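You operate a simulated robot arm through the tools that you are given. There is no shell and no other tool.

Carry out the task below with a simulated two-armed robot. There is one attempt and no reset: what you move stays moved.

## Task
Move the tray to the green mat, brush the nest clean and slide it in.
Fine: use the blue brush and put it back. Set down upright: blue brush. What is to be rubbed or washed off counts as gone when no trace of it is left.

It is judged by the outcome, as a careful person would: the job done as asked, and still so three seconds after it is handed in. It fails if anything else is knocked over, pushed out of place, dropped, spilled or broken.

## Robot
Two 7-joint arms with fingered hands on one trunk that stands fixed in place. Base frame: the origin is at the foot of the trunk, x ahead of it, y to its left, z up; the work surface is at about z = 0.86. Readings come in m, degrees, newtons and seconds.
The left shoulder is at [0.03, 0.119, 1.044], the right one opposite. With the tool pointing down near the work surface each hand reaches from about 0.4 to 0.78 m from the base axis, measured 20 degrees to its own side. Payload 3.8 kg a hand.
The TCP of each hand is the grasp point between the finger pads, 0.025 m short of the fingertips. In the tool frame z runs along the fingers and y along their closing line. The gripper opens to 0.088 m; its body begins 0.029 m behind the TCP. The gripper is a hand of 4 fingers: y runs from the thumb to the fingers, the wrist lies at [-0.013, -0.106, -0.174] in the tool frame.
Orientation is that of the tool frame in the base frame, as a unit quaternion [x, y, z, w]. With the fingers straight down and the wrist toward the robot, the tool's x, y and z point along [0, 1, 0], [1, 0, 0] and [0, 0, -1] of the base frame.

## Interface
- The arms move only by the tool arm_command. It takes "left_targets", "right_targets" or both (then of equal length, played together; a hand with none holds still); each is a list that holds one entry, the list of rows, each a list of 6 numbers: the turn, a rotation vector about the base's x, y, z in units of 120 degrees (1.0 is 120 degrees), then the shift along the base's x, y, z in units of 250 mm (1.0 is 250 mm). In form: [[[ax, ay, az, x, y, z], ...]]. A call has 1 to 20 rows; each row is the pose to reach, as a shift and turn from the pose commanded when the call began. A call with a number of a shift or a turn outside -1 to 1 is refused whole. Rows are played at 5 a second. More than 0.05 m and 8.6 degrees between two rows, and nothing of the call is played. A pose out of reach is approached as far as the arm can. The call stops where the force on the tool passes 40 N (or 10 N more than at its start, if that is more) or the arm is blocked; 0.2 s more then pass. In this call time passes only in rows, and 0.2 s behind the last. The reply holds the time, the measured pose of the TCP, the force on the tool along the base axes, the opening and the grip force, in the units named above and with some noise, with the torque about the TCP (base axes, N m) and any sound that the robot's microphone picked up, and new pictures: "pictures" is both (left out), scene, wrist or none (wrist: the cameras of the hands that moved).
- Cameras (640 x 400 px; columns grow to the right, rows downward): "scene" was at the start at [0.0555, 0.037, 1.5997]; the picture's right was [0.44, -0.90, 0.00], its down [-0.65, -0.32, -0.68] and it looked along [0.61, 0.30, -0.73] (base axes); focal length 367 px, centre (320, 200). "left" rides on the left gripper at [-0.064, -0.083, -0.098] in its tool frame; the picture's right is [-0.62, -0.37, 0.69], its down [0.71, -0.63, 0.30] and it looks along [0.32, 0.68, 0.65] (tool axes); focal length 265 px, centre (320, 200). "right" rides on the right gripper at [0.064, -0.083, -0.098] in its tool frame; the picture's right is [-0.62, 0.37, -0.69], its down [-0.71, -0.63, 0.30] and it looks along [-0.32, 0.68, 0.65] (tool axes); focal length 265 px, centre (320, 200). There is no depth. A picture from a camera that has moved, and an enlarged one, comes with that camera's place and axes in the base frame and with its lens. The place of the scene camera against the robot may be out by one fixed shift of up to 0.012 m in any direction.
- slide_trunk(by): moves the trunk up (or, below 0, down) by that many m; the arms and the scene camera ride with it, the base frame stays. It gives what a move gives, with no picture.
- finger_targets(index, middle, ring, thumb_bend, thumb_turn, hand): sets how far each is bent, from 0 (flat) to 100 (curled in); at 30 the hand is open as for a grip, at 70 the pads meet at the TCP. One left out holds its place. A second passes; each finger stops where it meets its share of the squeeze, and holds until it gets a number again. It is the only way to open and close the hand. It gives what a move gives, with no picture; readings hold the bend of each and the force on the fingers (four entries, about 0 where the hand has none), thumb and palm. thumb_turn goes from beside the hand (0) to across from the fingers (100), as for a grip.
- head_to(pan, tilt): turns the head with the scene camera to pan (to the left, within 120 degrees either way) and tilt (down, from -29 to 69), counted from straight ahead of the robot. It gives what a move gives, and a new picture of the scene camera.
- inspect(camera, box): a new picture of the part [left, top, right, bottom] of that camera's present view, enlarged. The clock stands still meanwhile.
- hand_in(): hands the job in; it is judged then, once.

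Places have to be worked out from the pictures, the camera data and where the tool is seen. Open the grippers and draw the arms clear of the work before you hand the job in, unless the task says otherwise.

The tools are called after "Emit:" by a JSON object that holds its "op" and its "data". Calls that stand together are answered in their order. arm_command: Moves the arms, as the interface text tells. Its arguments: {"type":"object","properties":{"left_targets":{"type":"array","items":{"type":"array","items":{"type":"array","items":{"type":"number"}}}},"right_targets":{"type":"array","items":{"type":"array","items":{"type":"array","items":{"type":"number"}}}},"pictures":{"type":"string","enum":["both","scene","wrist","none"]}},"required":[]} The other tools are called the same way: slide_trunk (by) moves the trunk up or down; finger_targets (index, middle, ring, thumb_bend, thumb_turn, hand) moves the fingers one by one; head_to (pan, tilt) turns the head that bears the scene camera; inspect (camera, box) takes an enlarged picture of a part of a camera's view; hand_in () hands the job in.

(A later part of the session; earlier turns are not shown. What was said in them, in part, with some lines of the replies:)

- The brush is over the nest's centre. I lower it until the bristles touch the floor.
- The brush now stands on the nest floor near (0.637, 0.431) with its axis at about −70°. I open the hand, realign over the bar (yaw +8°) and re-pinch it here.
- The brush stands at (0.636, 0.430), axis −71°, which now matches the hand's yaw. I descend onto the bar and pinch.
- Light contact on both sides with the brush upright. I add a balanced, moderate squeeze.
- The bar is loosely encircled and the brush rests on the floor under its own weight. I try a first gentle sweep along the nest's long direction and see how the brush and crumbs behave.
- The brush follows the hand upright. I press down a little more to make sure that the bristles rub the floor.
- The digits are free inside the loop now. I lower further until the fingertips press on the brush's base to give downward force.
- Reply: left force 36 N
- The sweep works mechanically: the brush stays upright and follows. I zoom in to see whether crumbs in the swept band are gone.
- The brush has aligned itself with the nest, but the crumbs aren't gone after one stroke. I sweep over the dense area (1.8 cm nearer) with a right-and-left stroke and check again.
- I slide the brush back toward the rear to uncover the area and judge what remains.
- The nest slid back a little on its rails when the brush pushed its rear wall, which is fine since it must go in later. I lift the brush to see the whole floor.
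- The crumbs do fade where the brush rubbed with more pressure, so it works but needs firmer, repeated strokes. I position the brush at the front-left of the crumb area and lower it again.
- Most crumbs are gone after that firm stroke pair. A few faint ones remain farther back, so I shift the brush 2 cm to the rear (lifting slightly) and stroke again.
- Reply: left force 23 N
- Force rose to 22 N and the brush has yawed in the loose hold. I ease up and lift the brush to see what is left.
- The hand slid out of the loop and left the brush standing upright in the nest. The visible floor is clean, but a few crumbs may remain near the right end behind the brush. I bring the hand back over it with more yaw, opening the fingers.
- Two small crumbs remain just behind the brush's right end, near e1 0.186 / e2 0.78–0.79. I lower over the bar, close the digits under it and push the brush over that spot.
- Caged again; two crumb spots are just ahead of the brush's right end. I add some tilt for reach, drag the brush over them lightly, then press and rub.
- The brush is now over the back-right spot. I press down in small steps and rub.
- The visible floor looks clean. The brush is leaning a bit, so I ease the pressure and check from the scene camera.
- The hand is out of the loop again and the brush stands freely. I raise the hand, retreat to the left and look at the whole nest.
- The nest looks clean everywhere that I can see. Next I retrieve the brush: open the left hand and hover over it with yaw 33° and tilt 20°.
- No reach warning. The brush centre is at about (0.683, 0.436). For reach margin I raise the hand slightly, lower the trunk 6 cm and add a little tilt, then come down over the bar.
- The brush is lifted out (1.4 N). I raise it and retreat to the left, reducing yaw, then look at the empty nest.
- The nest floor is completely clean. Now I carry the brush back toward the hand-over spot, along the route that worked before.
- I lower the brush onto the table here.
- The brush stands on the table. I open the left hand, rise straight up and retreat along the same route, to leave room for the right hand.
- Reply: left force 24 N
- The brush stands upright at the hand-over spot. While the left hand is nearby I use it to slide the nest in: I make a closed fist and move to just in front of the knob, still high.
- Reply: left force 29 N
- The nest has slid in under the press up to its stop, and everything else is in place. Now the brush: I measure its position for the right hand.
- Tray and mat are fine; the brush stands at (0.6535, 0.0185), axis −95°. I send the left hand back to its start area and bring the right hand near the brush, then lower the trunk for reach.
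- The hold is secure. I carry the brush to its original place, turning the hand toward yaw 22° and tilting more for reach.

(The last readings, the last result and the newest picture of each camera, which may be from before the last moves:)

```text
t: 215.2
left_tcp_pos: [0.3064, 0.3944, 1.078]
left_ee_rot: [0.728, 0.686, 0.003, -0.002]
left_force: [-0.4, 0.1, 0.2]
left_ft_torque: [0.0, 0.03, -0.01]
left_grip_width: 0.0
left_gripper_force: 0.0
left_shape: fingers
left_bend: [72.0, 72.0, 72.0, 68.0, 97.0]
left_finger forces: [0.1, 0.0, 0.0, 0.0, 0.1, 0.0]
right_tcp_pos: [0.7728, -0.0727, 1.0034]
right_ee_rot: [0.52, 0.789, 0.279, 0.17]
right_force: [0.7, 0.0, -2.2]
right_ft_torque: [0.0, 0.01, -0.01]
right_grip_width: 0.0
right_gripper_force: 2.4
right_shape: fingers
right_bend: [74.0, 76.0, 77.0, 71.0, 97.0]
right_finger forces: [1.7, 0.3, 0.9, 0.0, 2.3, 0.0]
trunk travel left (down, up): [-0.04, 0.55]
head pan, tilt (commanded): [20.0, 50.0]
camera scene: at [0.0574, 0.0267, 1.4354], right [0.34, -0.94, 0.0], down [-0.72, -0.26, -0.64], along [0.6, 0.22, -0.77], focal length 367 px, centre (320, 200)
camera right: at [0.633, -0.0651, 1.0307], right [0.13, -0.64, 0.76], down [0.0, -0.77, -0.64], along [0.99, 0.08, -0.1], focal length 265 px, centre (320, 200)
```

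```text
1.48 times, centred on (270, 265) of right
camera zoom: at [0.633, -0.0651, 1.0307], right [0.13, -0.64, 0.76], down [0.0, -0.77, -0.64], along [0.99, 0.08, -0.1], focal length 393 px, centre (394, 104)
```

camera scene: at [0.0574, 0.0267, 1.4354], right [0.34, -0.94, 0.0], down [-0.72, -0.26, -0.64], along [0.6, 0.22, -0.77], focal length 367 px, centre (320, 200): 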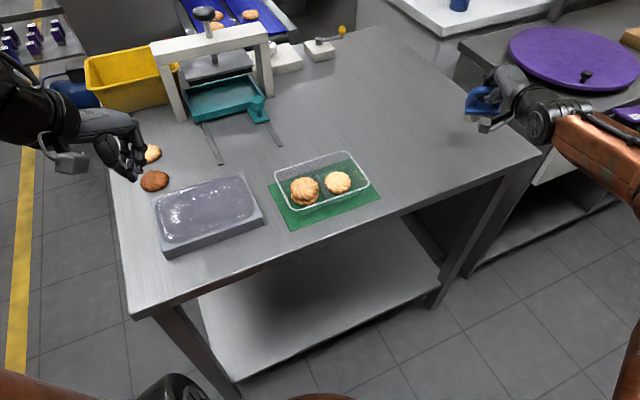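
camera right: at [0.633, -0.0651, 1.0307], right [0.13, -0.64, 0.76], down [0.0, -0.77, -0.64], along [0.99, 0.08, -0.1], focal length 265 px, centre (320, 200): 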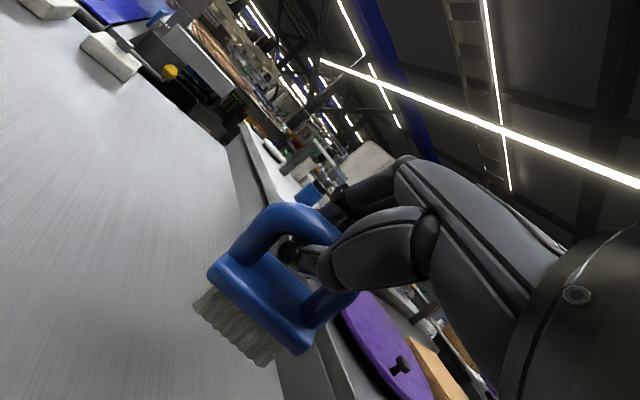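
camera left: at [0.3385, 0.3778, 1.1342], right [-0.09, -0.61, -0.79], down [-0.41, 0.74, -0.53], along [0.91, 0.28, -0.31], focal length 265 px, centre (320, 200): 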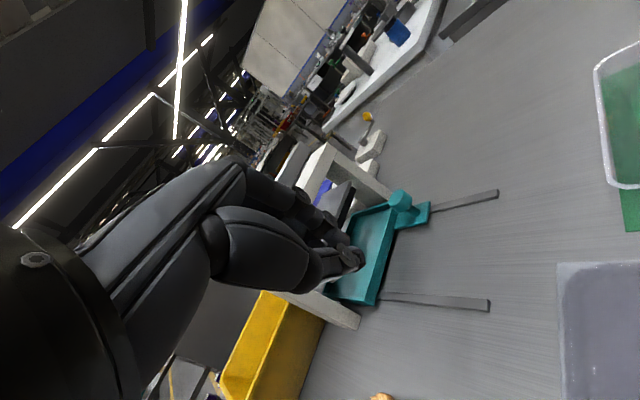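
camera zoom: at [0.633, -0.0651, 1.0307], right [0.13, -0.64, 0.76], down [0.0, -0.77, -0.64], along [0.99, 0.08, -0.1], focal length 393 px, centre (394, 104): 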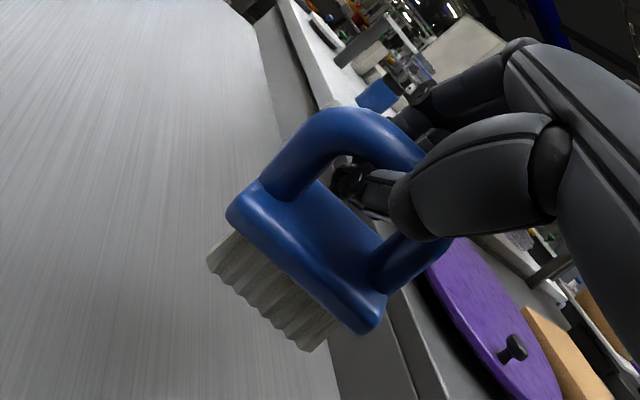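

At the original spot, no warnings. I lower the brush toward the table and measure again near the surface.

Emit:
{"op": "arm_command", "data": {"right_targets": [[[0, 0, 0, 0, 0, -0.05], [0, 0, 0, 0, 0, -0.1], [0, 0, 0, 0, 0, -0.14], [0, 0, 0, 0, 0, -0.17]]], "pictures": "wrist"}}

Emit:
{"op": "inspect", "data": {"camera": "scene", "box": [410, 60, 530, 170]}}

Emit:
{"op": "inspect", "data": {"camera": "right", "box": [140, 130, 400, 400]}}

```text
t: 216.2
left_tcp_pos: [0.3041, 0.3956, 1.0784]
left_ee_rot: [0.728, 0.686, 0.002, -0.001]
left_force: [-1.0, -0.3, -0.7]
left_ft_torque: [-0.01, 0.01, -0.01]
left_grip_width: 0.0
left_gripper_force: 0.0
left_shape: fingers
left_bend: [72.0, 72.0, 72.0, 68.0, 97.0]
left_finger forces: [0.0, 0.1, 0.0, 0.1, 0.0, 0.0]
right_tcp_pos: [0.7707, -0.0714, 0.9627]
right_ee_rot: [0.52, 0.789, 0.279, 0.17]
right_force: [-0.6, -0.6, -0.5]
right_ft_torque: [-0.04, 0.01, 0.01]
right_grip_width: 0.0002
right_gripper_force: 1.7
right_shape: fingers
right_bend: [74.0, 76.0, 77.0, 71.0, 97.0]
right_finger forces: [1.5, 0.1, 0.6, 0.1, 1.9, 0.0]
trunk travel left (down, up): [-0.04, 0.55]
head pan, tilt (commanded): [20.0, 50.0]
camera right: at [0.6292, -0.064, 0.9896], right [0.13, -0.64, 0.76], down [0.0, -0.77, -0.64], along [0.99, 0.08, -0.1], focal length 265 px, centre (320, 200)
```

right: 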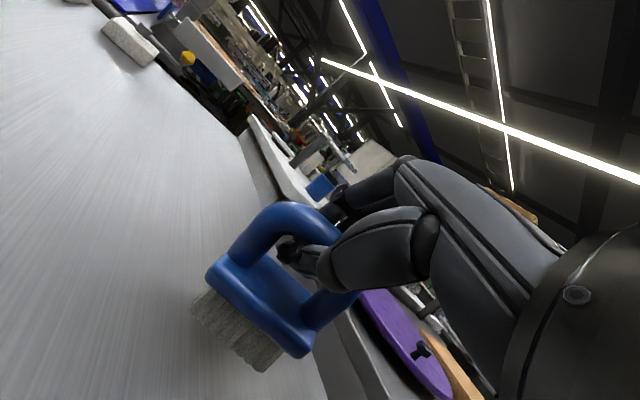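

```text
3.64 times, centred on (470, 115) of scene
camera zoom: at [0.0567, 0.0278, 1.4355], right [0.34, -0.94, 0.0], down [-0.72, -0.26, -0.64], along [0.6, 0.22, -0.77], focal length 1336 px, centre (-226, 509)
```

zoom: 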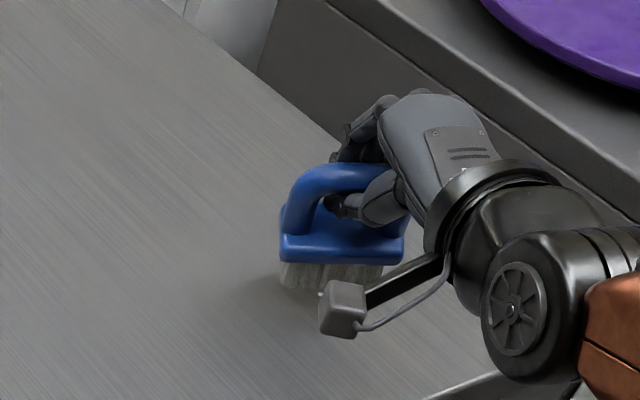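

```text
1.48 times, centred on (270, 265) of right
camera zoom: at [0.6292, -0.064, 0.9896], right [0.13, -0.64, 0.76], down [0.0, -0.77, -0.64], along [0.99, 0.08, -0.1], focal length 393 px, centre (394, 104)
```

zoom: 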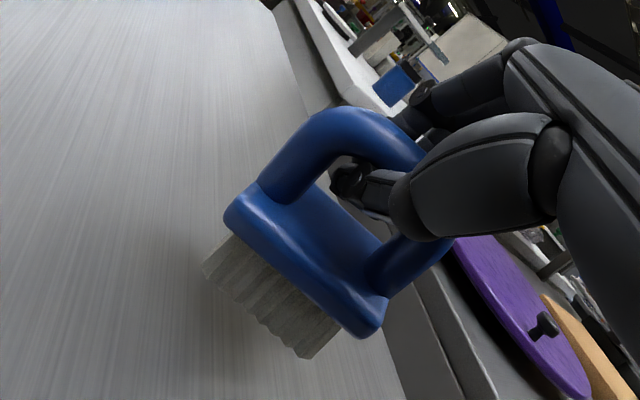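

By the scene view the brush centre is about 2 cm too far out. I shift back to its original centre (0.772, -0.070) and lower to contact.

Emit:
{"op": "arm_command", "data": {"right_targets": [[[0, 0, 0, -0.045, 0.012, 0.01], [0, 0, 0, -0.09, 0.025, 0.01], [0, 0, 0, -0.09, 0.025, -0.02]]], "pictures": "none"}}

Emit:
{"op": "arm_command", "data": {"right_targets": [[[0, 0, 0, 0, 0, -0.016], [0, 0, 0, 0, 0, -0.032]]], "pictures": "wrist"}}

Emit:
{"op": "inspect", "data": {"camera": "scene", "box": [410, 60, 530, 170]}}

```text
t: 217.0
left_tcp_pos: [0.3049, 0.3958, 1.0783]
left_ee_rot: [0.728, 0.686, 0.002, -0.001]
left_force: [0.7, 0.3, 0.2]
left_ft_torque: [0.0, 0.02, 0.0]
left_grip_width: 0.0002
left_gripper_force: 0.1
left_shape: fingers
left_bend: [72.0, 72.0, 72.0, 68.0, 97.0]
left_finger forces: [0.0, 0.0, 0.0, 0.0, 0.0, 0.0]
right_tcp_pos: [0.7471, -0.0663, 0.9579]
right_ee_rot: [0.52, 0.789, 0.278, 0.171]
right_force: [-0.6, -0.8, -0.8]
right_ft_torque: [-0.02, 0.02, 0.0]
right_grip_width: 0.0001
right_gripper_force: 2.2
right_shape: fingers
right_bend: [74.0, 76.0, 77.0, 71.0, 97.0]
right_finger forces: [1.4, 0.1, 0.5, 0.1, 1.7, 0.0]
trunk travel left (down, up): [-0.04, 0.55]
head pan, tilt (commanded): [20.0, 50.0]
```

```text
t: 217.6
left_tcp_pos: [0.3056, 0.3957, 1.0776]
left_ee_rot: [0.728, 0.686, 0.002, -0.001]
left_force: [0.7, 0.1, -0.4]
left_ft_torque: [0.01, 0.01, 0.01]
left_grip_width: 0.0
left_gripper_force: 0.0
left_shape: fingers
left_bend: [72.0, 72.0, 72.0, 68.0, 97.0]
left_finger forces: [0.0, 0.1, 0.1, 0.0, 0.0, 0.1]
right_tcp_pos: [0.7459, -0.0662, 0.9504]
right_ee_rot: [0.52, 0.789, 0.28, 0.169]
right_force: [-0.5, -0.8, -1.4]
right_ft_torque: [0.0, 0.0, 0.02]
right_grip_width: 0.0
right_gripper_force: 1.8
right_shape: fingers
right_bend: [74.0, 76.0, 77.0, 71.0, 97.0]
right_finger forces: [1.4, 0.0, 0.5, 0.1, 1.6, 0.1]
trunk travel left (down, up): [-0.04, 0.55]
head pan, tilt (commanded): [20.0, 50.0]
camera right: at [0.6062, -0.0584, 0.9776], right [0.13, -0.64, 0.76], down [0.0, -0.77, -0.64], along [0.99, 0.08, -0.1], focal length 265 px, centre (320, 200)
```

right: 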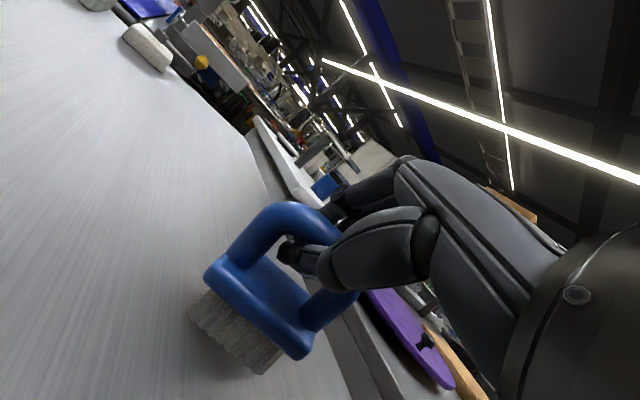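

```text
3.64 times, centred on (470, 115) of scene
camera zoom: at [0.0566, 0.0279, 1.4355], right [0.34, -0.94, 0.0], down [-0.72, -0.26, -0.64], along [0.6, 0.22, -0.77], focal length 1336 px, centre (-226, 509)
```

zoom: 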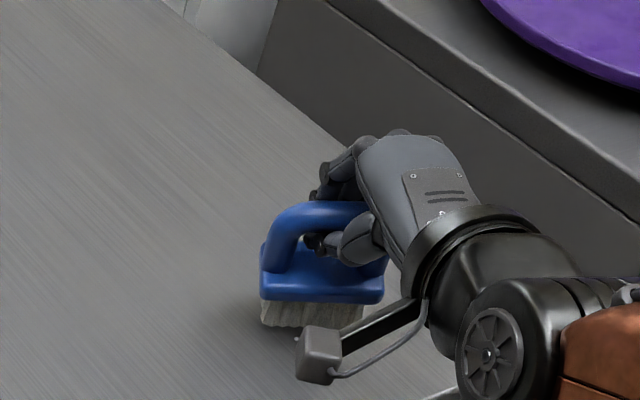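

The brush centre is now within about 5 mm of its original place. I lower the last millimetres.

Emit:
{"op": "arm_command", "data": {"right_targets": [[[0, 0, 0, 0.01, 0.0, -0.016], [0, 0, 0, 0.016, 0.0, -0.03]]], "pictures": "none"}}

Emit:
{"op": "arm_command", "data": {"right_targets": [[[0, 0, 0, 0, 0, -0.012], [0, 0, 0, 0, 0, -0.02]]], "pictures": "none"}}

Emit:
{"op": "inspect", "data": {"camera": "scene", "box": [410, 60, 530, 170]}}

```text
t: 218.2
left_tcp_pos: [0.3057, 0.3952, 1.0784]
left_ee_rot: [0.728, 0.686, 0.002, -0.002]
left_force: [1.0, -0.5, -0.2]
left_ft_torque: [-0.01, 0.01, -0.02]
left_grip_width: 0.0
left_gripper_force: 0.1
left_shape: fingers
left_bend: [72.0, 72.0, 72.0, 68.0, 97.0]
left_finger forces: [0.0, 0.0, 0.1, 0.0, 0.0, 0.0]
right_tcp_pos: [0.7513, -0.0645, 0.9436]
right_ee_rot: [0.519, 0.789, 0.28, 0.17]
right_force: [0.2, -0.1, -0.5]
right_ft_torque: [-0.03, -0.03, 0.0]
right_grip_width: 0.0
right_gripper_force: 1.6
right_shape: fingers
right_bend: [74.0, 76.0, 77.0, 71.0, 97.0]
right_finger forces: [1.0, 0.0, 0.2, 0.0, 0.7, 0.1]
trunk travel left (down, up): [-0.04, 0.55]
head pan, tilt (commanded): [20.0, 50.0]
```

```text
t: 218.8
left_tcp_pos: [0.3058, 0.3958, 1.0797]
left_ee_rot: [0.728, 0.686, 0.002, -0.001]
left_force: [-0.2, 0.3, -0.4]
left_ft_torque: [0.02, -0.02, -0.02]
left_grip_width: 0.0
left_gripper_force: 0.1
left_shape: fingers
left_bend: [72.0, 72.0, 72.0, 68.0, 97.0]
left_finger forces: [0.0, 0.0, 0.0, 0.0, 0.1, 0.1]
right_tcp_pos: [0.751, -0.0653, 0.9391]
right_ee_rot: [0.52, 0.789, 0.279, 0.171]
right_force: [0.3, 0.1, 0.2]
right_ft_torque: [-0.02, -0.02, 0.03]
right_grip_width: 0.0
right_gripper_force: 0.3
right_shape: fingers
right_bend: [74.0, 76.0, 77.0, 71.0, 97.0]
right_finger forces: [0.3, 0.0, 0.0, 0.0, 0.0, 0.0]
trunk travel left (down, up): [-0.04, 0.55]
head pan, tilt (commanded): [20.0, 50.0]
```

```text
3.64 times, centred on (470, 115) of scene
camera zoom: at [0.0564, 0.0279, 1.4355], right [0.34, -0.94, 0.0], down [-0.72, -0.26, -0.64], along [0.6, 0.22, -0.77], focal length 1336 px, centre (-226, 509)
```

zoom: 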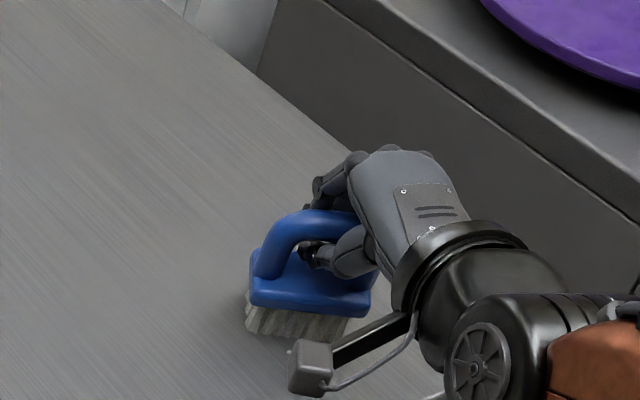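

The table carries the brush now. I turn the hand a further 12° so the brush comes closer to its original heading.

Emit:
{"op": "arm_command", "data": {"right_targets": [[[0, 0, 0.035, 0.0, 0.0, 0.004], [0, 0, 0.07, 0.0, 0.0, 0.004], [0, 0, 0.1, 0.0, 0.0, 0.0]]], "pictures": "wrist"}}

Emit:
{"op": "inspect", "data": {"camera": "scene", "box": [410, 60, 530, 170]}}

Emit:
{"op": "inspect", "data": {"camera": "right", "box": [140, 130, 400, 400]}}

```text
t: 219.6
left_tcp_pos: [0.3063, 0.3955, 1.0791]
left_ee_rot: [0.728, 0.686, 0.003, -0.001]
left_force: [0.1, -0.6, 0.4]
left_ft_torque: [0.01, -0.02, -0.01]
left_grip_width: 0.0
left_gripper_force: 0.1
left_shape: fingers
left_bend: [72.0, 72.0, 72.0, 68.0, 97.0]
left_finger forces: [0.0, 0.0, 0.0, 0.1, 0.0, 0.1]
right_tcp_pos: [0.7508, -0.0668, 0.9366]
right_ee_rot: [0.435, 0.839, 0.295, 0.14]
right_force: [0.0, -0.1, 0.2]
right_ft_torque: [0.0, -0.02, -0.01]
right_grip_width: 0.0002
right_gripper_force: 0.1
right_shape: fingers
right_bend: [74.0, 76.0, 77.0, 72.0, 97.0]
right_finger forces: [0.3, 0.0, 0.1, 0.0, 0.1, 0.1]
trunk travel left (down, up): [-0.04, 0.55]
head pan, tilt (commanded): [20.0, 50.0]
camera right: at [0.6112, -0.089, 0.9633], right [0.26, -0.6, 0.76], down [0.16, -0.75, -0.64], along [0.95, 0.29, -0.1], focal length 265 px, centre (320, 200)
```

right: 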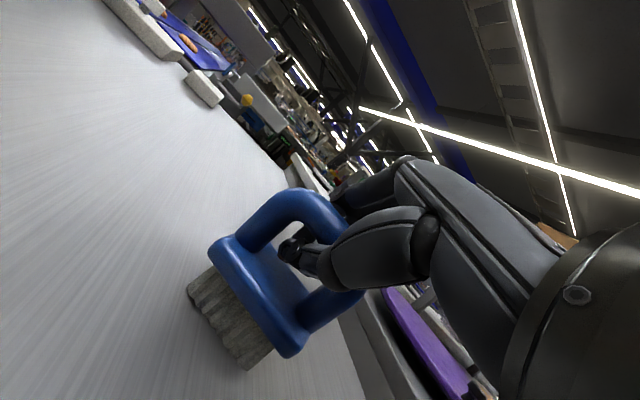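

```text
3.64 times, centred on (470, 115) of scene
camera zoom: at [0.0566, 0.0277, 1.4354], right [0.34, -0.94, 0.0], down [-0.72, -0.26, -0.64], along [0.6, 0.22, -0.77], focal length 1336 px, centre (-226, 509)
```

zoom: 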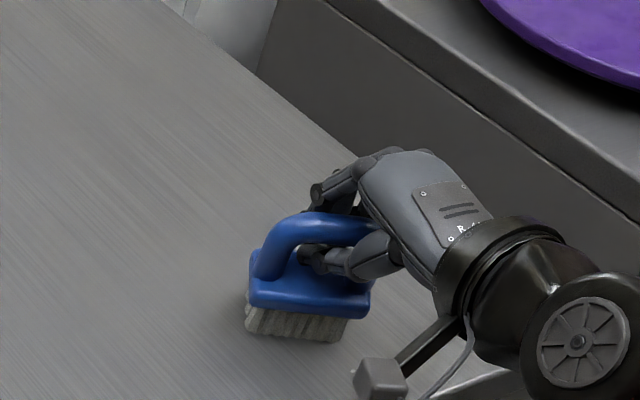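

```text
1.48 times, centred on (270, 265) of right
camera zoom: at [0.6112, -0.089, 0.9633], right [0.26, -0.6, 0.76], down [0.16, -0.75, -0.64], along [0.95, 0.29, -0.1], focal length 393 px, centre (394, 104)
```

zoom: 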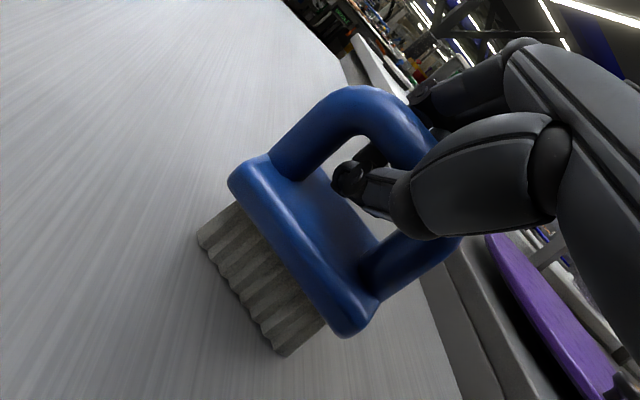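

The brush lagged behind the turn. I lift it slightly so that it realigns with the hand, then check.

Emit:
{"op": "arm_command", "data": {"right_targets": [[[0, 0, 0, 0.02, 0.0, 0.04], [0, 0, 0, 0.036, -0.008, 0.09], [0, 0, 0, 0.036, -0.008, 0.12]]], "pictures": "wrist"}}

Emit:
{"op": "inspect", "data": {"camera": "scene", "box": [410, 60, 530, 170]}}

Emit:
{"op": "inspect", "data": {"camera": "right", "box": [140, 130, 400, 400]}}

```text
t: 220.4
left_tcp_pos: [0.3055, 0.3965, 1.0777]
left_ee_rot: [0.728, 0.686, 0.002, -0.001]
left_force: [-0.5, 0.0, -0.5]
left_ft_torque: [-0.01, -0.02, 0.01]
left_grip_width: 0.0
left_gripper_force: 0.1
left_shape: fingers
left_bend: [72.0, 72.0, 72.0, 68.0, 97.0]
left_finger forces: [0.1, 0.0, 0.0, 0.0, 0.0, 0.0]
right_tcp_pos: [0.7592, -0.0667, 0.9671]
right_ee_rot: [0.435, 0.839, 0.295, 0.14]
right_force: [0.6, -0.5, 0.2]
right_ft_torque: [0.01, -0.03, 0.0]
right_grip_width: 0.0
right_gripper_force: 0.5
right_shape: fingers
right_bend: [74.0, 76.0, 77.0, 72.0, 97.0]
right_finger forces: [0.3, 0.0, 0.1, 0.1, 1.1, 0.1]
trunk travel left (down, up): [-0.04, 0.55]
head pan, tilt (commanded): [20.0, 50.0]
camera right: at [0.6202, -0.0878, 0.9945], right [0.26, -0.6, 0.76], down [0.16, -0.75, -0.64], along [0.95, 0.29, -0.1], focal length 265 px, centre (320, 200)
```

right: 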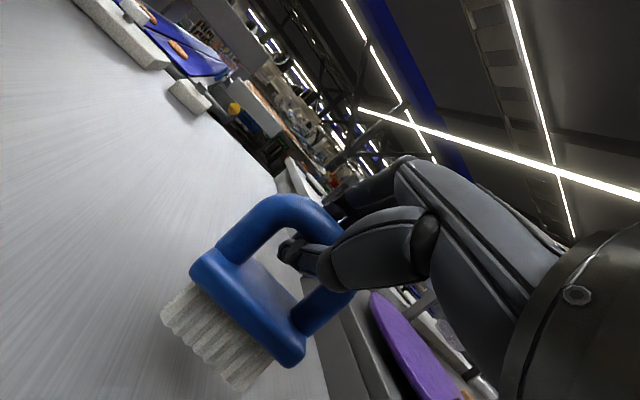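

```text
3.64 times, centred on (470, 115) of scene
camera zoom: at [0.0565, 0.028, 1.4355], right [0.34, -0.94, 0.0], down [-0.72, -0.26, -0.64], along [0.6, 0.22, -0.77], focal length 1336 px, centre (-226, 509)
```

zoom: 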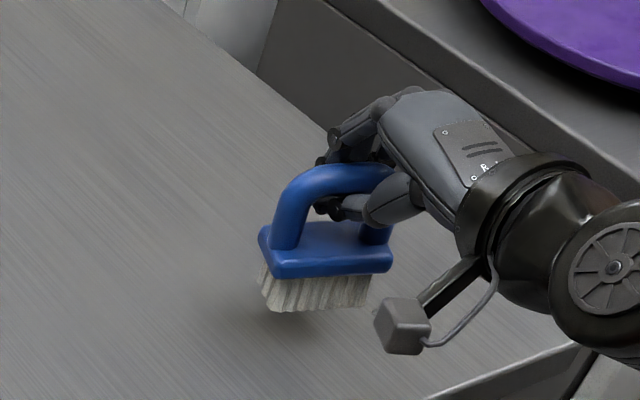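

```text
1.48 times, centred on (270, 265) of right
camera zoom: at [0.6202, -0.0878, 0.9945], right [0.26, -0.6, 0.76], down [0.16, -0.75, -0.64], along [0.95, 0.29, -0.1], focal length 393 px, centre (394, 104)
```

zoom: 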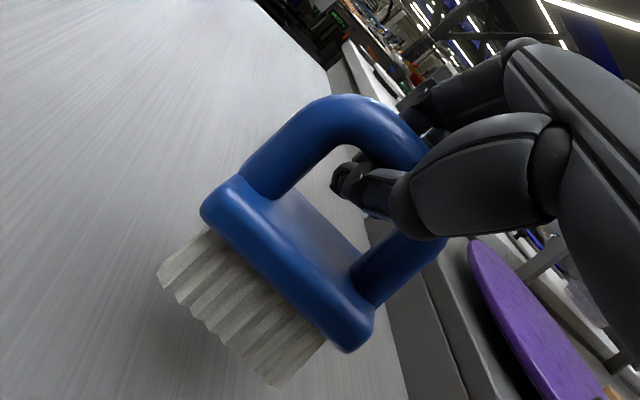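

Now the brush is centred at about (0.776, -0.069) with its axis near −64°. I lower it straight down until it rests.

Emit:
{"op": "arm_command", "data": {"right_targets": [[[0, 0, 0, -0.004, 0.0, -0.03], [0, 0, 0, -0.008, 0.0, -0.06], [0, 0, 0, -0.012, 0.0, -0.085]]], "pictures": "none"}}

Emit:
{"op": "inspect", "data": {"camera": "scene", "box": [410, 60, 530, 170]}}

```text
t: 221.2
left_tcp_pos: [0.3051, 0.3963, 1.078]
left_ee_rot: [0.728, 0.686, 0.002, -0.001]
left_force: [0.1, 0.7, -0.4]
left_ft_torque: [0.01, 0.06, 0.0]
left_grip_width: 0.0001
left_gripper_force: 0.0
left_shape: fingers
left_bend: [72.0, 72.0, 72.0, 68.0, 97.0]
left_finger forces: [0.0, 0.0, 0.1, 0.2, 0.0, 0.1]
right_tcp_pos: [0.7575, -0.069, 0.9455]
right_ee_rot: [0.434, 0.839, 0.295, 0.14]
right_force: [0.4, -0.3, -1.6]
right_ft_torque: [-0.03, 0.02, -0.02]
right_grip_width: 0.0
right_gripper_force: 0.4
right_shape: fingers
right_bend: [74.0, 76.0, 77.0, 72.0, 97.0]
right_finger forces: [0.3, 0.1, 0.1, 0.1, 1.2, 0.0]
trunk travel left (down, up): [-0.04, 0.55]
head pan, tilt (commanded): [20.0, 50.0]
```

```text
3.64 times, centred on (470, 115) of scene
camera zoom: at [0.0566, 0.0278, 1.4355], right [0.34, -0.94, 0.0], down [-0.72, -0.26, -0.64], along [0.6, 0.22, -0.77], focal length 1336 px, centre (-226, 509)
```

zoom: 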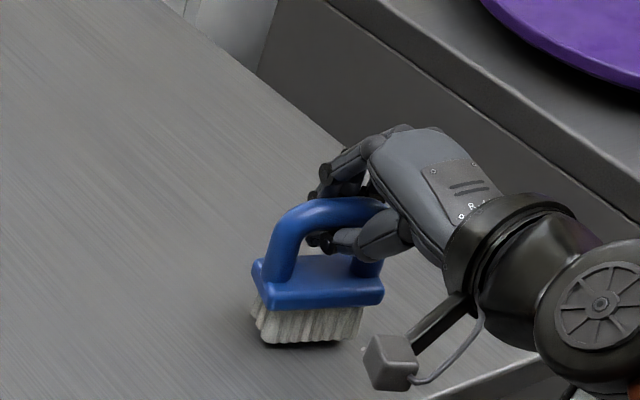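

Nearly down. A few millimetres more.

Emit:
{"op": "arm_command", "data": {"right_targets": [[[0, 0, 0, 0, 0, -0.012], [0, 0, 0, 0, 0, -0.022]]], "pictures": "none"}}

Emit:
{"op": "inspect", "data": {"camera": "scene", "box": [410, 60, 530, 170]}}

```text
t: 221.8
left_tcp_pos: [0.3051, 0.3967, 1.0777]
left_ee_rot: [0.728, 0.686, 0.003, -0.001]
left_force: [-0.4, -0.4, -0.6]
left_ft_torque: [-0.02, -0.02, 0.0]
left_grip_width: 0.0
left_gripper_force: 0.0
left_shape: fingers
left_bend: [72.0, 72.0, 72.0, 68.0, 97.0]
left_finger forces: [0.0, 0.0, 0.0, 0.1, 0.0, 0.0]
right_tcp_pos: [0.7565, -0.067, 0.9404]
right_ee_rot: [0.434, 0.839, 0.296, 0.14]
right_force: [-1.0, -0.2, -1.2]
right_ft_torque: [0.02, -0.04, 0.02]
right_grip_width: 0.0
right_gripper_force: 0.3
right_shape: fingers
right_bend: [74.0, 76.0, 77.0, 72.0, 97.0]
right_finger forces: [0.4, 0.1, 0.1, 0.1, 1.1, 0.0]
trunk travel left (down, up): [-0.04, 0.55]
head pan, tilt (commanded): [20.0, 50.0]
```

```text
3.64 times, centred on (470, 115) of scene
camera zoom: at [0.0566, 0.0279, 1.4355], right [0.34, -0.94, 0.0], down [-0.72, -0.26, -0.64], along [0.6, 0.22, -0.77], focal length 1336 px, centre (-226, 509)
```

zoom: 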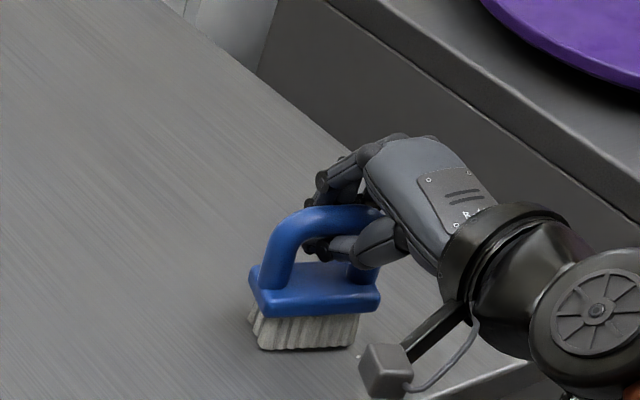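

Emit:
{"op": "arm_command", "data": {"right_targets": [[[0, 0, 0, 0, 0, -0.012], [0, 0, 0, 0, 0, -0.018]]], "pictures": "none"}}

Emit:
{"op": "inspect", "data": {"camera": "scene", "box": [410, 60, 530, 170]}}

Emit:
{"op": "inspect", "data": {"camera": "right", "box": [140, 130, 400, 400]}}

```text
t: 222.4
left_tcp_pos: [0.3056, 0.3964, 1.078]
left_ee_rot: [0.728, 0.686, 0.002, -0.002]
left_force: [0.4, 0.4, -0.9]
left_ft_torque: [0.02, -0.02, 0.0]
left_grip_width: 0.0001
left_gripper_force: 0.0
left_shape: fingers
left_bend: [72.0, 72.0, 72.0, 68.0, 97.0]
left_finger forces: [0.1, 0.1, 0.0, 0.0, 0.0, 0.0]
right_tcp_pos: [0.7565, -0.0669, 0.9371]
right_ee_rot: [0.434, 0.839, 0.295, 0.141]
right_force: [-1.4, 0.5, -0.4]
right_ft_torque: [-0.01, 0.04, -0.01]
right_grip_width: 0.0002
right_gripper_force: 0.1
right_shape: fingers
right_bend: [74.0, 76.0, 77.0, 72.0, 97.0]
right_finger forces: [0.1, 0.0, 0.1, 0.0, 0.4, 0.0]
trunk travel left (down, up): [-0.04, 0.55]
head pan, tilt (commanded): [20.0, 50.0]
```

```text
3.64 times, centred on (470, 115) of scene
camera zoom: at [0.0564, 0.0279, 1.4355], right [0.34, -0.94, 0.0], down [-0.72, -0.26, -0.64], along [0.6, 0.22, -0.77], focal length 1336 px, centre (-226, 509)
```

zoom: 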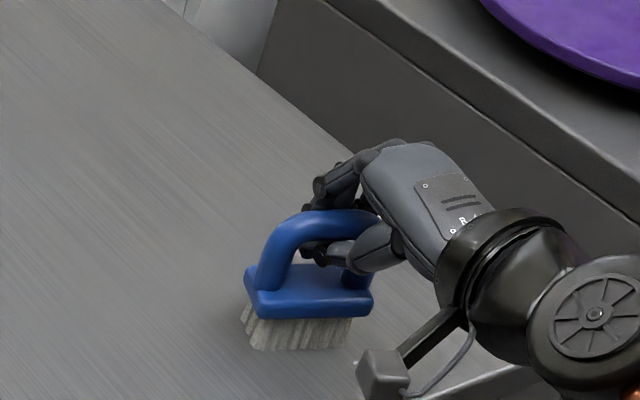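

```text
1.48 times, centred on (270, 265) of right
camera zoom: at [0.6169, -0.0891, 0.9642], right [0.26, -0.6, 0.76], down [0.16, -0.75, -0.64], along [0.95, 0.29, -0.1], focal length 393 px, centre (394, 104)
```

zoom: 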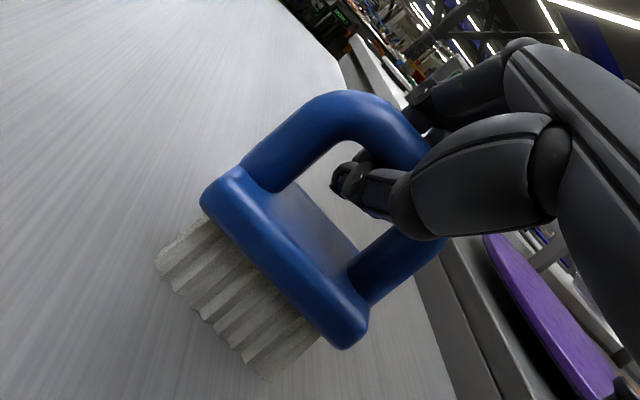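

The brush stands on the table, lightly held. I open the fingers fully and the thumb only partly, so that it doesn't press on the base.

Emit:
{"op": "finger_targets", "data": {"hand": "right", "index": 34, "middle": 34, "ring": 34, "thumb_bend": 60}}

Emit:
{"op": "inspect", "data": {"camera": "scene", "box": [410, 60, 530, 170]}}

Emit:
{"op": "inspect", "data": {"camera": "right", "box": [140, 130, 400, 400]}}

```text
t: 223.4
left_tcp_pos: [0.3055, 0.3952, 1.0788]
left_ee_rot: [0.727, 0.686, 0.003, -0.001]
left_force: [0.2, 0.4, -0.1]
left_ft_torque: [0.03, -0.02, -0.02]
left_grip_width: 0.0
left_gripper_force: 0.1
left_shape: fingers
left_bend: [72.0, 72.0, 72.0, 68.0, 97.0]
left_finger forces: [0.1, 0.0, 0.0, 0.0, 0.0, 0.0]
right_tcp_pos: [0.7557, -0.0675, 0.9371]
right_ee_rot: [0.435, 0.839, 0.295, 0.141]
right_force: [0.5, -0.1, -0.6]
right_ft_torque: [0.05, -0.03, 0.01]
right_grip_width: 0.0477
right_gripper_force: 0.2
right_shape: fingers
right_bend: [34.0, 34.0, 34.0, 60.0, 97.0]
right_finger forces: [0.0, 0.0, 0.0, 0.0, 0.0, 0.1]
trunk travel left (down, up): [-0.04, 0.55]
head pan, tilt (commanded): [20.0, 50.0]
```

```text
3.64 times, centred on (470, 115) of scene
camera zoom: at [0.0564, 0.0279, 1.4355], right [0.34, -0.94, 0.0], down [-0.72, -0.26, -0.64], along [0.6, 0.22, -0.77], focal length 1336 px, centre (-226, 509)
```

zoom: 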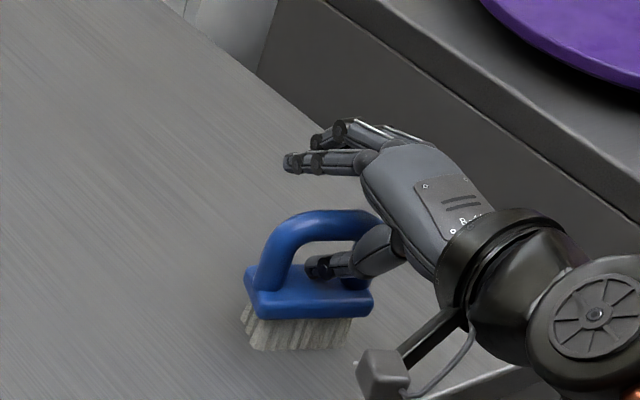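

```text
1.48 times, centred on (270, 265) of right
camera zoom: at [0.617, -0.0892, 0.964], right [0.26, -0.6, 0.76], down [0.16, -0.75, -0.64], along [0.95, 0.29, -0.1], focal length 393 px, centre (394, 104)
```

zoom: 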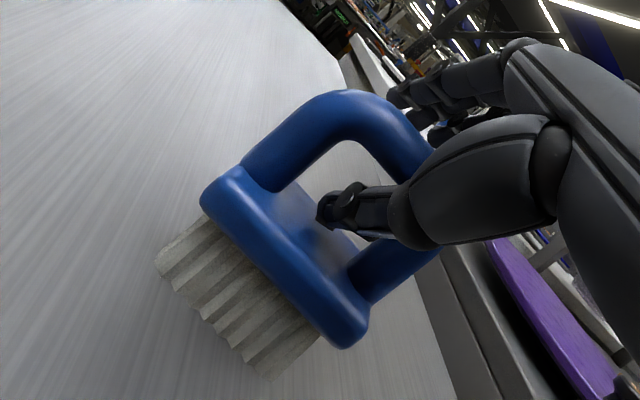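

The brush stands unaffected. I draw the thumb back out of the loop toward the robot, then rise.

Emit:
{"op": "arm_command", "data": {"right_targets": [[[0, 0, 0, -0.027, -0.019, 0.0], [0, 0, 0, -0.055, -0.038, 0.0], [0, 0, 0, -0.08, -0.056, 0.01]]], "pictures": "none"}}

Emit:
{"op": "inspect", "data": {"camera": "scene", "box": [410, 60, 530, 170]}}

Emit:
{"op": "inspect", "data": {"camera": "right", "box": [140, 130, 400, 400]}}

```text
t: 224.2
left_tcp_pos: [0.305, 0.3956, 1.079]
left_ee_rot: [0.727, 0.687, 0.002, -0.001]
left_force: [0.4, 1.3, 1.2]
left_ft_torque: [0.02, 0.0, -0.01]
left_grip_width: 0.0002
left_gripper_force: 0.1
left_shape: fingers
left_bend: [72.0, 72.0, 72.0, 68.0, 97.0]
left_finger forces: [0.0, 0.0, 0.0, 0.0, 0.0, 0.1]
right_tcp_pos: [0.7371, -0.0815, 0.9387]
right_ee_rot: [0.435, 0.839, 0.296, 0.141]
right_force: [-0.5, -0.2, -0.5]
right_ft_torque: [-0.01, 0.0, -0.02]
right_grip_width: 0.0481
right_gripper_force: 0.1
right_shape: fingers
right_bend: [34.0, 34.0, 34.0, 60.0, 97.0]
right_finger forces: [0.0, 0.1, 0.0, 0.0, 0.0, 0.0]
trunk travel left (down, up): [-0.04, 0.55]
head pan, tilt (commanded): [20.0, 50.0]
```

```text
3.64 times, centred on (470, 115) of scene
camera zoom: at [0.0562, 0.0277, 1.4355], right [0.34, -0.94, 0.0], down [-0.72, -0.26, -0.64], along [0.6, 0.22, -0.77], focal length 1336 px, centre (-226, 509)
```

zoom: 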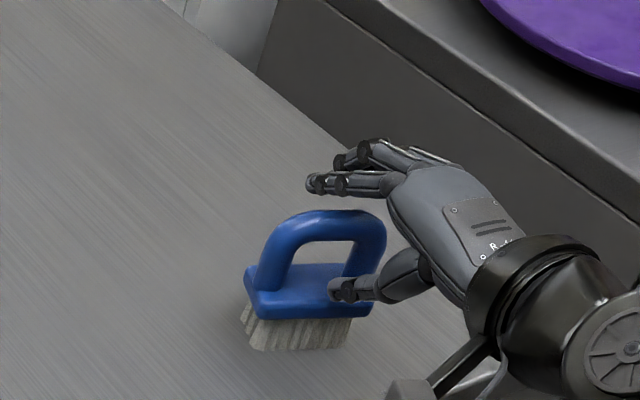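

```text
1.48 times, centred on (270, 265) of right
camera zoom: at [0.5973, -0.1035, 0.9663], right [0.26, -0.6, 0.76], down [0.16, -0.75, -0.64], along [0.95, 0.29, -0.1], focal length 393 px, centre (394, 104)
```

zoom: 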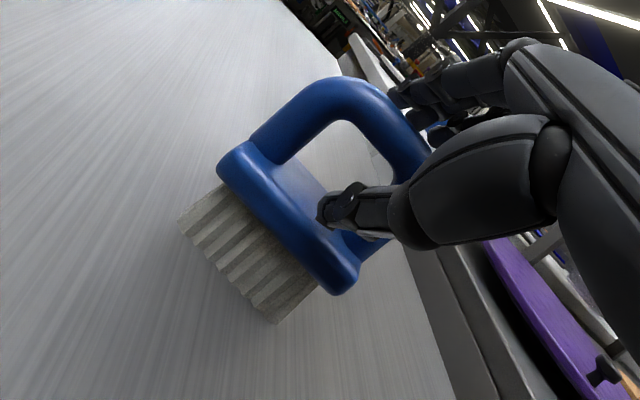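

The thumb is clear of the loop. I rise straight up and retreat to the right.

Emit:
{"op": "arm_command", "data": {"right_targets": [[[0, 0, 0, 0, 0, 0.08], [0, 0, 0, 0, 0, 0.2], [0, 0, 0, 0, 0, 0.34], [0, 0, 0, -0.06, -0.02, 0.48], [0, 0, 0, -0.16, -0.06, 0.56], [0.0, 0.05, -0.03, -0.28, -0.12, 0.6], [0.0, 0.1, -0.06, -0.4, -0.18, 0.6], [0.0, 0.15, -0.09, -0.54, -0.24, 0.6], [0.0, 0.2, -0.12, -0.68, -0.3, 0.6], [0.0, 0.2, -0.12, -0.8, -0.34, 0.6]]], "pictures": "both"}}

Emit:
{"op": "inspect", "data": {"camera": "scene", "box": [420, 90, 530, 180]}}

```text
t: 226.4
left_tcp_pos: [0.3041, 0.3961, 1.0782]
left_ee_rot: [0.727, 0.686, 0.004, -0.002]
left_force: [-0.1, -0.1, 0.3]
left_ft_torque: [0.03, 0.0, 0.01]
left_grip_width: 0.0002
left_gripper_force: 0.0
left_shape: fingers
left_bend: [72.0, 72.0, 72.0, 68.0, 97.0]
left_finger forces: [0.0, 0.0, 0.0, 0.1, 0.1, 0.1]
right_tcp_pos: [0.5369, -0.1656, 1.0906]
right_ee_rot: [0.587, 0.79, 0.178, -0.001]
right_force: [-1.0, 0.7, 0.6]
right_ft_torque: [0.01, 0.01, 0.0]
right_grip_width: 0.0478
right_gripper_force: 0.1
right_shape: fingers
right_bend: [34.0, 34.0, 34.0, 60.0, 97.0]
right_finger forces: [0.0, 0.0, 0.0, 0.0, 0.0, 0.0]
trunk travel left (down, up): [-0.04, 0.55]
head pan, tilt (commanded): [20.0, 50.0]
camera scene: at [0.0555, 0.0276, 1.4355], right [0.34, -0.94, 0.0], down [-0.72, -0.26, -0.64], along [0.6, 0.22, -0.77], focal length 367 px, centre (320, 200)
camera right: at [0.419, -0.1547, 1.1734], right [0.39, -0.68, 0.62], down [-0.3, -0.73, -0.61], along [0.87, 0.05, -0.49], focal length 265 px, centre (320, 200)
```

scene: 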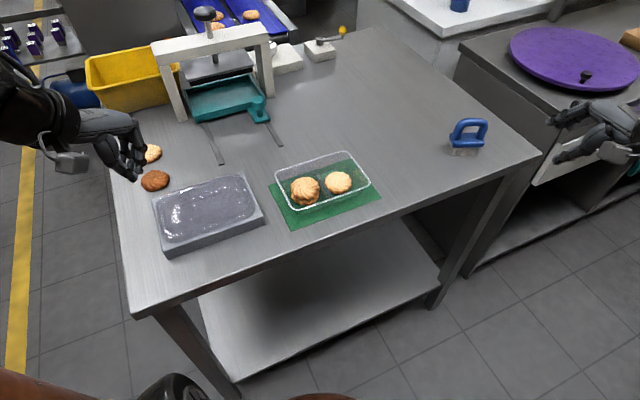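
right: 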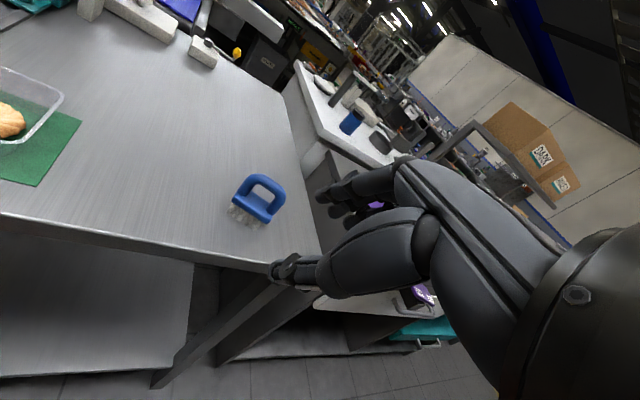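

```text
4.44 times, centred on (475, 135) of scene
camera zoom: at [0.0555, 0.0276, 1.4355], right [0.34, -0.94, 0.0], down [-0.72, -0.26, -0.64], along [0.6, 0.22, -0.77], focal length 1632 px, centre (-369, 489)
```

zoom: 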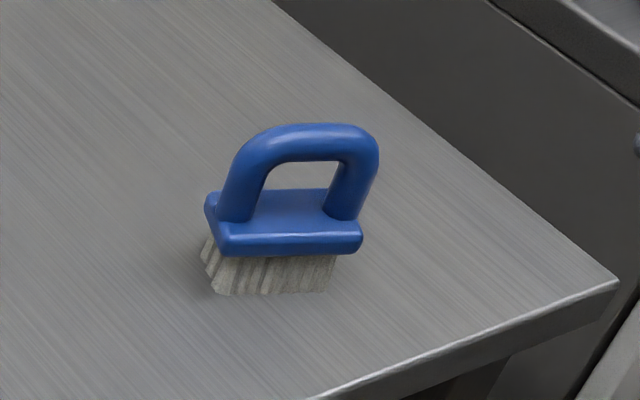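

The brush stands upright close to its original place. I open both hands, bring trunk and head back to the starting setting and compare with the first picture.

Emit:
{"op": "finger_targets", "data": {"hand": "right", "index": 30, "middle": 30, "ring": 30, "thumb_bend": 30}}

Emit:
{"op": "finger_targets", "data": {"hand": "left", "index": 30, "middle": 30, "ring": 30, "thumb_bend": 30}}

Emit:
{"op": "slide_trunk", "data": {"by": 0.16}}

Emit:
{"op": "head_to", "data": {"pan": 26.3, "tilt": 46.9}}

Emit:
{"op": "inspect", "data": {"camera": "scene", "box": [440, 180, 540, 250]}}

Emit:
{"op": "inspect", "data": {"camera": "scene", "box": [190, 80, 390, 205]}}

```text
t: 227.4
left_tcp_pos: [0.3061, 0.3961, 1.0787]
left_ee_rot: [0.728, 0.686, 0.003, -0.001]
left_force: [-0.1, -0.2, 0.3]
left_ft_torque: [-0.02, 0.02, -0.01]
left_grip_width: 0.0
left_gripper_force: 0.0
left_shape: fingers
left_bend: [72.0, 72.0, 72.0, 68.0, 97.0]
left_finger forces: [0.0, 0.1, 0.0, 0.0, 0.0, 0.1]
right_tcp_pos: [0.5383, -0.166, 1.0912]
right_ee_rot: [0.587, 0.789, 0.179, -0.002]
right_force: [-0.6, -0.6, 0.6]
right_ft_torque: [-0.02, 0.01, -0.03]
right_grip_width: 0.0842
right_gripper_force: 0.0
right_shape: fingers
right_bend: [30.0, 30.0, 30.0, 30.0, 97.0]
right_finger forces: [0.0, 0.0, 0.0, 0.0, 0.0, 0.1]
trunk travel left (down, up): [-0.04, 0.55]
head pan, tilt (commanded): [20.0, 50.0]
```

```text
t: 228.4
left_tcp_pos: [0.3048, 0.3955, 1.0776]
left_ee_rot: [0.728, 0.686, 0.002, -0.001]
left_force: [-0.4, 0.4, -0.4]
left_ft_torque: [0.0, -0.02, -0.03]
left_grip_width: 0.0844
left_gripper_force: 0.0
left_shape: fingers
left_bend: [30.0, 30.0, 30.0, 30.0, 97.0]
left_finger forces: [0.0, 0.0, 0.0, 0.0, 0.0, 0.0]
right_tcp_pos: [0.5369, -0.1661, 1.0913]
right_ee_rot: [0.587, 0.79, 0.179, -0.002]
right_force: [0.3, -0.2, -0.2]
right_ft_torque: [0.02, 0.01, -0.01]
right_grip_width: 0.0843
right_gripper_force: 0.0
right_shape: fingers
right_bend: [30.0, 30.0, 30.0, 30.0, 97.0]
right_finger forces: [0.1, 0.0, 0.1, 0.0, 0.0, 0.0]
trunk travel left (down, up): [-0.04, 0.55]
head pan, tilt (commanded): [20.0, 50.0]
```

```text
t: 230.2
left_tcp_pos: [0.3052, 0.3956, 1.2384]
left_ee_rot: [0.728, 0.686, 0.003, -0.001]
left_force: [0.3, 0.0, 0.0]
left_ft_torque: [-0.02, 0.01, 0.0]
left_grip_width: 0.0844
left_gripper_force: 0.0
left_shape: fingers
left_bend: [30.0, 30.0, 30.0, 30.0, 97.0]
left_finger forces: [0.0, 0.0, 0.1, 0.0, 0.0, 0.1]
right_tcp_pos: [0.5366, -0.1639, 1.2514]
right_ee_rot: [0.588, 0.789, 0.179, -0.002]
right_force: [0.4, 0.3, -0.5]
right_ft_torque: [-0.01, -0.02, 0.0]
right_grip_width: 0.0845
right_gripper_force: 0.0
right_shape: fingers
right_bend: [30.0, 30.0, 30.0, 30.0, 97.0]
right_finger forces: [0.0, 0.0, 0.0, 0.0, 0.0, 0.1]
trunk travel left (down, up): [-0.2, 0.39]
head pan, tilt (commanded): [20.0, 50.0]
```

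```text
t: 230.9
left_tcp_pos: [0.3046, 0.3965, 1.2399]
left_ee_rot: [0.727, 0.686, 0.002, -0.002]
left_force: [0.5, 0.0, 0.4]
left_ft_torque: [0.0, 0.01, -0.04]
left_grip_width: 0.0843
left_gripper_force: 0.0
left_shape: fingers
left_bend: [30.0, 30.0, 30.0, 30.0, 97.0]
left_finger forces: [0.1, 0.0, 0.0, 0.0, 0.0, 0.0]
right_tcp_pos: [0.538, -0.1658, 1.2506]
right_ee_rot: [0.587, 0.79, 0.178, -0.002]
right_force: [0.1, -0.1, 0.6]
right_ft_torque: [0.0, -0.02, -0.02]
right_grip_width: 0.0842
right_gripper_force: 0.0
right_shape: fingers
right_bend: [30.0, 30.0, 30.0, 30.0, 97.0]
right_finger forces: [0.0, 0.0, 0.1, 0.1, 0.0, 0.1]
trunk travel left (down, up): [-0.2, 0.39]
head pan, tilt (commanded): [26.3, 46.9]
camera scene: at [0.0555, 0.0368, 1.5997], right [0.44, -0.9, 0.0], down [-0.65, -0.32, -0.68], along [0.61, 0.3, -0.73], focal length 367 px, centre (320, 200)
```

scene: 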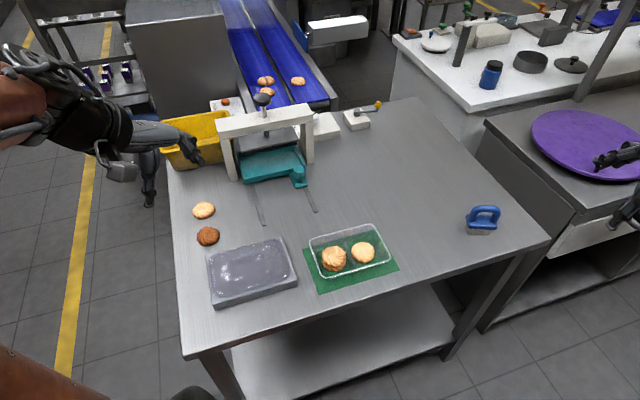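

```text
5.71 times, centred on (490, 215) of scene
camera zoom: at [0.0555, 0.0368, 1.5997], right [0.44, -0.9, 0.0], down [-0.65, -0.32, -0.68], along [0.61, 0.3, -0.73], focal length 2099 px, centre (-651, 114)
```

zoom: 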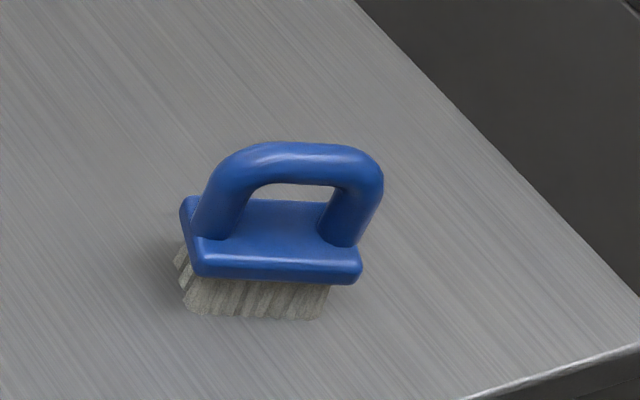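

```text
3.20 times, centred on (290, 142) of scene
camera zoom: at [0.0555, 0.0368, 1.5997], right [0.44, -0.9, 0.0], down [-0.65, -0.32, -0.68], along [0.61, 0.3, -0.73], focal length 1175 px, centre (416, 384)
```

zoom: 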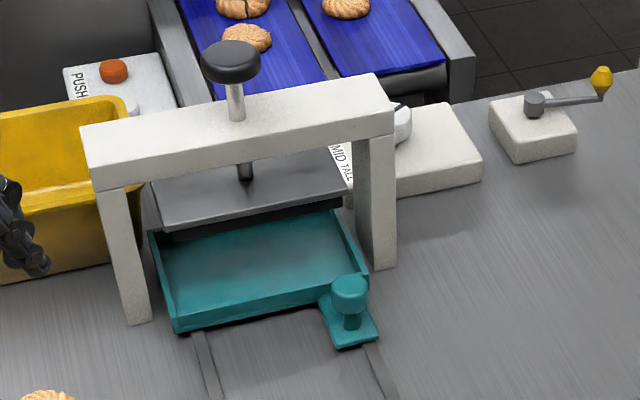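

The brush is within roughly 1.3 cm of where it stood, upright, and the nest is home under the press. I check the tray and the rest of the scene once more.

Emit:
{"op": "inspect", "data": {"camera": "scene", "box": [180, 200, 420, 350]}}

Emit:
{"op": "inspect", "data": {"camera": "scene", "box": [225, 130, 325, 200]}}

Emit:
{"op": "inspect", "data": {"camera": "right", "box": [0, 0, 640, 400]}}

```text
2.67 times, centred on (300, 275) of scene
camera zoom: at [0.0555, 0.0368, 1.5997], right [0.44, -0.9, 0.0], down [-0.65, -0.32, -0.68], along [0.61, 0.3, -0.73], focal length 980 px, centre (373, 0)
```

zoom: 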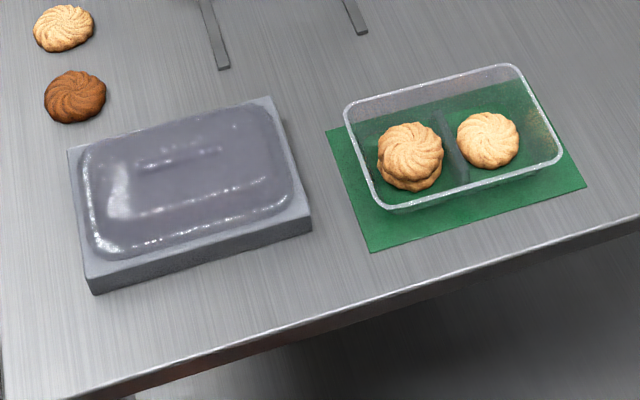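

```text
5.71 times, centred on (275, 165) of scene
camera zoom: at [0.0555, 0.0368, 1.5997], right [0.44, -0.9, 0.0], down [-0.65, -0.32, -0.68], along [0.61, 0.3, -0.73], focal length 2099 px, centre (577, 400)
```

zoom: 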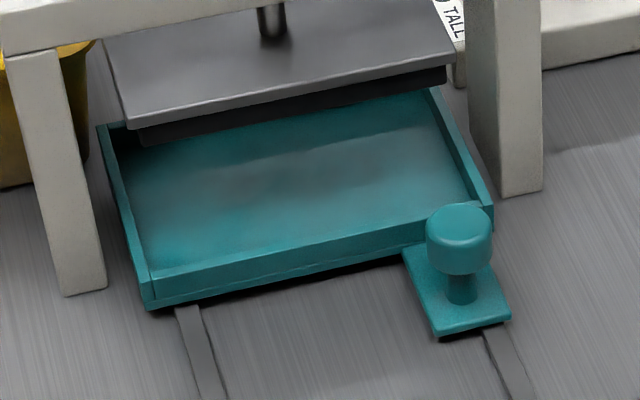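

```text
1.00 times, centred on (320, 200) of right (not enlarged: the box is as wide or as high as the picture)
camera zoom: at [0.42, -0.1543, 1.3331], right [0.39, -0.68, 0.62], down [-0.3, -0.73, -0.61], along [0.87, 0.05, -0.49], focal length 265 px, centre (320, 200)
```

zoom: 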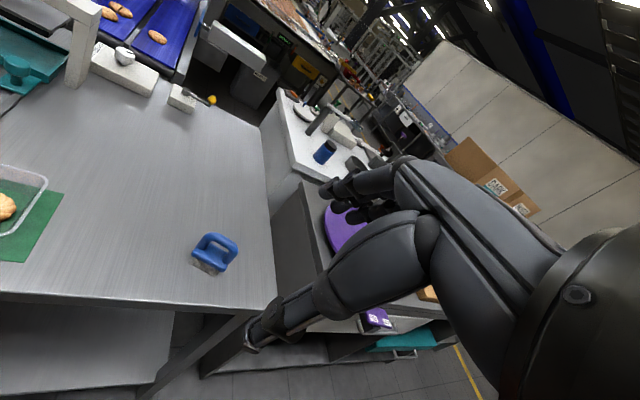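

The tray with its cookies is on the mat, the nest is clean and fully in, the brush stands upright in its place, and nothing else has been disturbed. I draw the right arm a bit further clear before handing in.

Emit:
{"op": "arm_command", "data": {"right_targets": [[[0, 0, 0, -0.1, -0.08, 0.02], [0, 0, 0, -0.2, -0.16, 0.04], [0, 0, 0, -0.3, -0.24, 0.06], [0, 0, 0, -0.4, -0.32, 0.08]]], "pictures": "scene"}}

```text
t: 231.9
left_tcp_pos: [0.3043, 0.3961, 1.2384]
left_ee_rot: [0.727, 0.686, 0.003, -0.002]
left_force: [-0.8, -0.9, -0.1]
left_ft_torque: [0.01, 0.01, 0.01]
left_grip_width: 0.0843
left_gripper_force: 0.1
left_shape: fingers
left_bend: [30.0, 30.0, 30.0, 30.0, 97.0]
left_finger forces: [0.1, 0.1, 0.0, 0.1, 0.0, 0.1]
right_tcp_pos: [0.435, -0.2442, 1.2744]
right_ee_rot: [0.587, 0.79, 0.18, -0.002]
right_force: [0.2, -0.7, -0.7]
right_ft_torque: [0.01, -0.03, -0.01]
right_grip_width: 0.0845
right_gripper_force: 0.0
right_shape: fingers
right_bend: [30.0, 30.0, 30.0, 30.0, 97.0]
right_finger forces: [0.1, 0.1, 0.0, 0.0, 0.0, 0.0]
trunk travel left (down, up): [-0.2, 0.39]
head pan, tilt (commanded): [26.3, 46.9]
camera scene: at [0.0544, 0.0364, 1.5998], right [0.44, -0.9, 0.0], down [-0.65, -0.32, -0.68], along [0.61, 0.3, -0.73], focal length 367 px, centre (320, 200)
```

scene: 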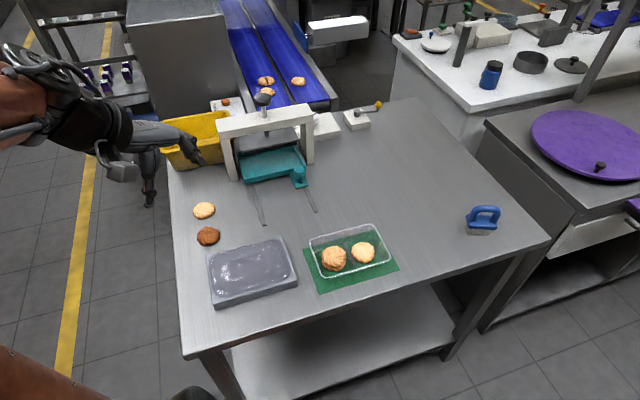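

Both arms are clear, both hands are open, and everything is where the task asks for it. I hand the job in.

Emit:
{"op": "hand_in", "data": {}}

```text
The job is handed in.
```

The job is done and handed in; I have not seen the verdict yet.

- **Tray:** it sits on the green mat with its cookies still inside and its rim within the mat's edges.
- **Nest:** I brushed the floor until close-up views showed no crumbs. I then slid the nest in under the press until it met firm resistance (about 27 N), which I took as its end stop.
- **Blue brush:** it stands upright about 1.3 cm from where it was, turned roughly 25° from its original heading. I left that turn rather than risk knocking it over.
- **Brush drop:** the brush slipped out of the right hand once while I was picking it up. It fell about 2 cm and landed upright.
- **Everything else:** nothing else on the table looks moved in the final views. The hands are open and both arms are drawn back.
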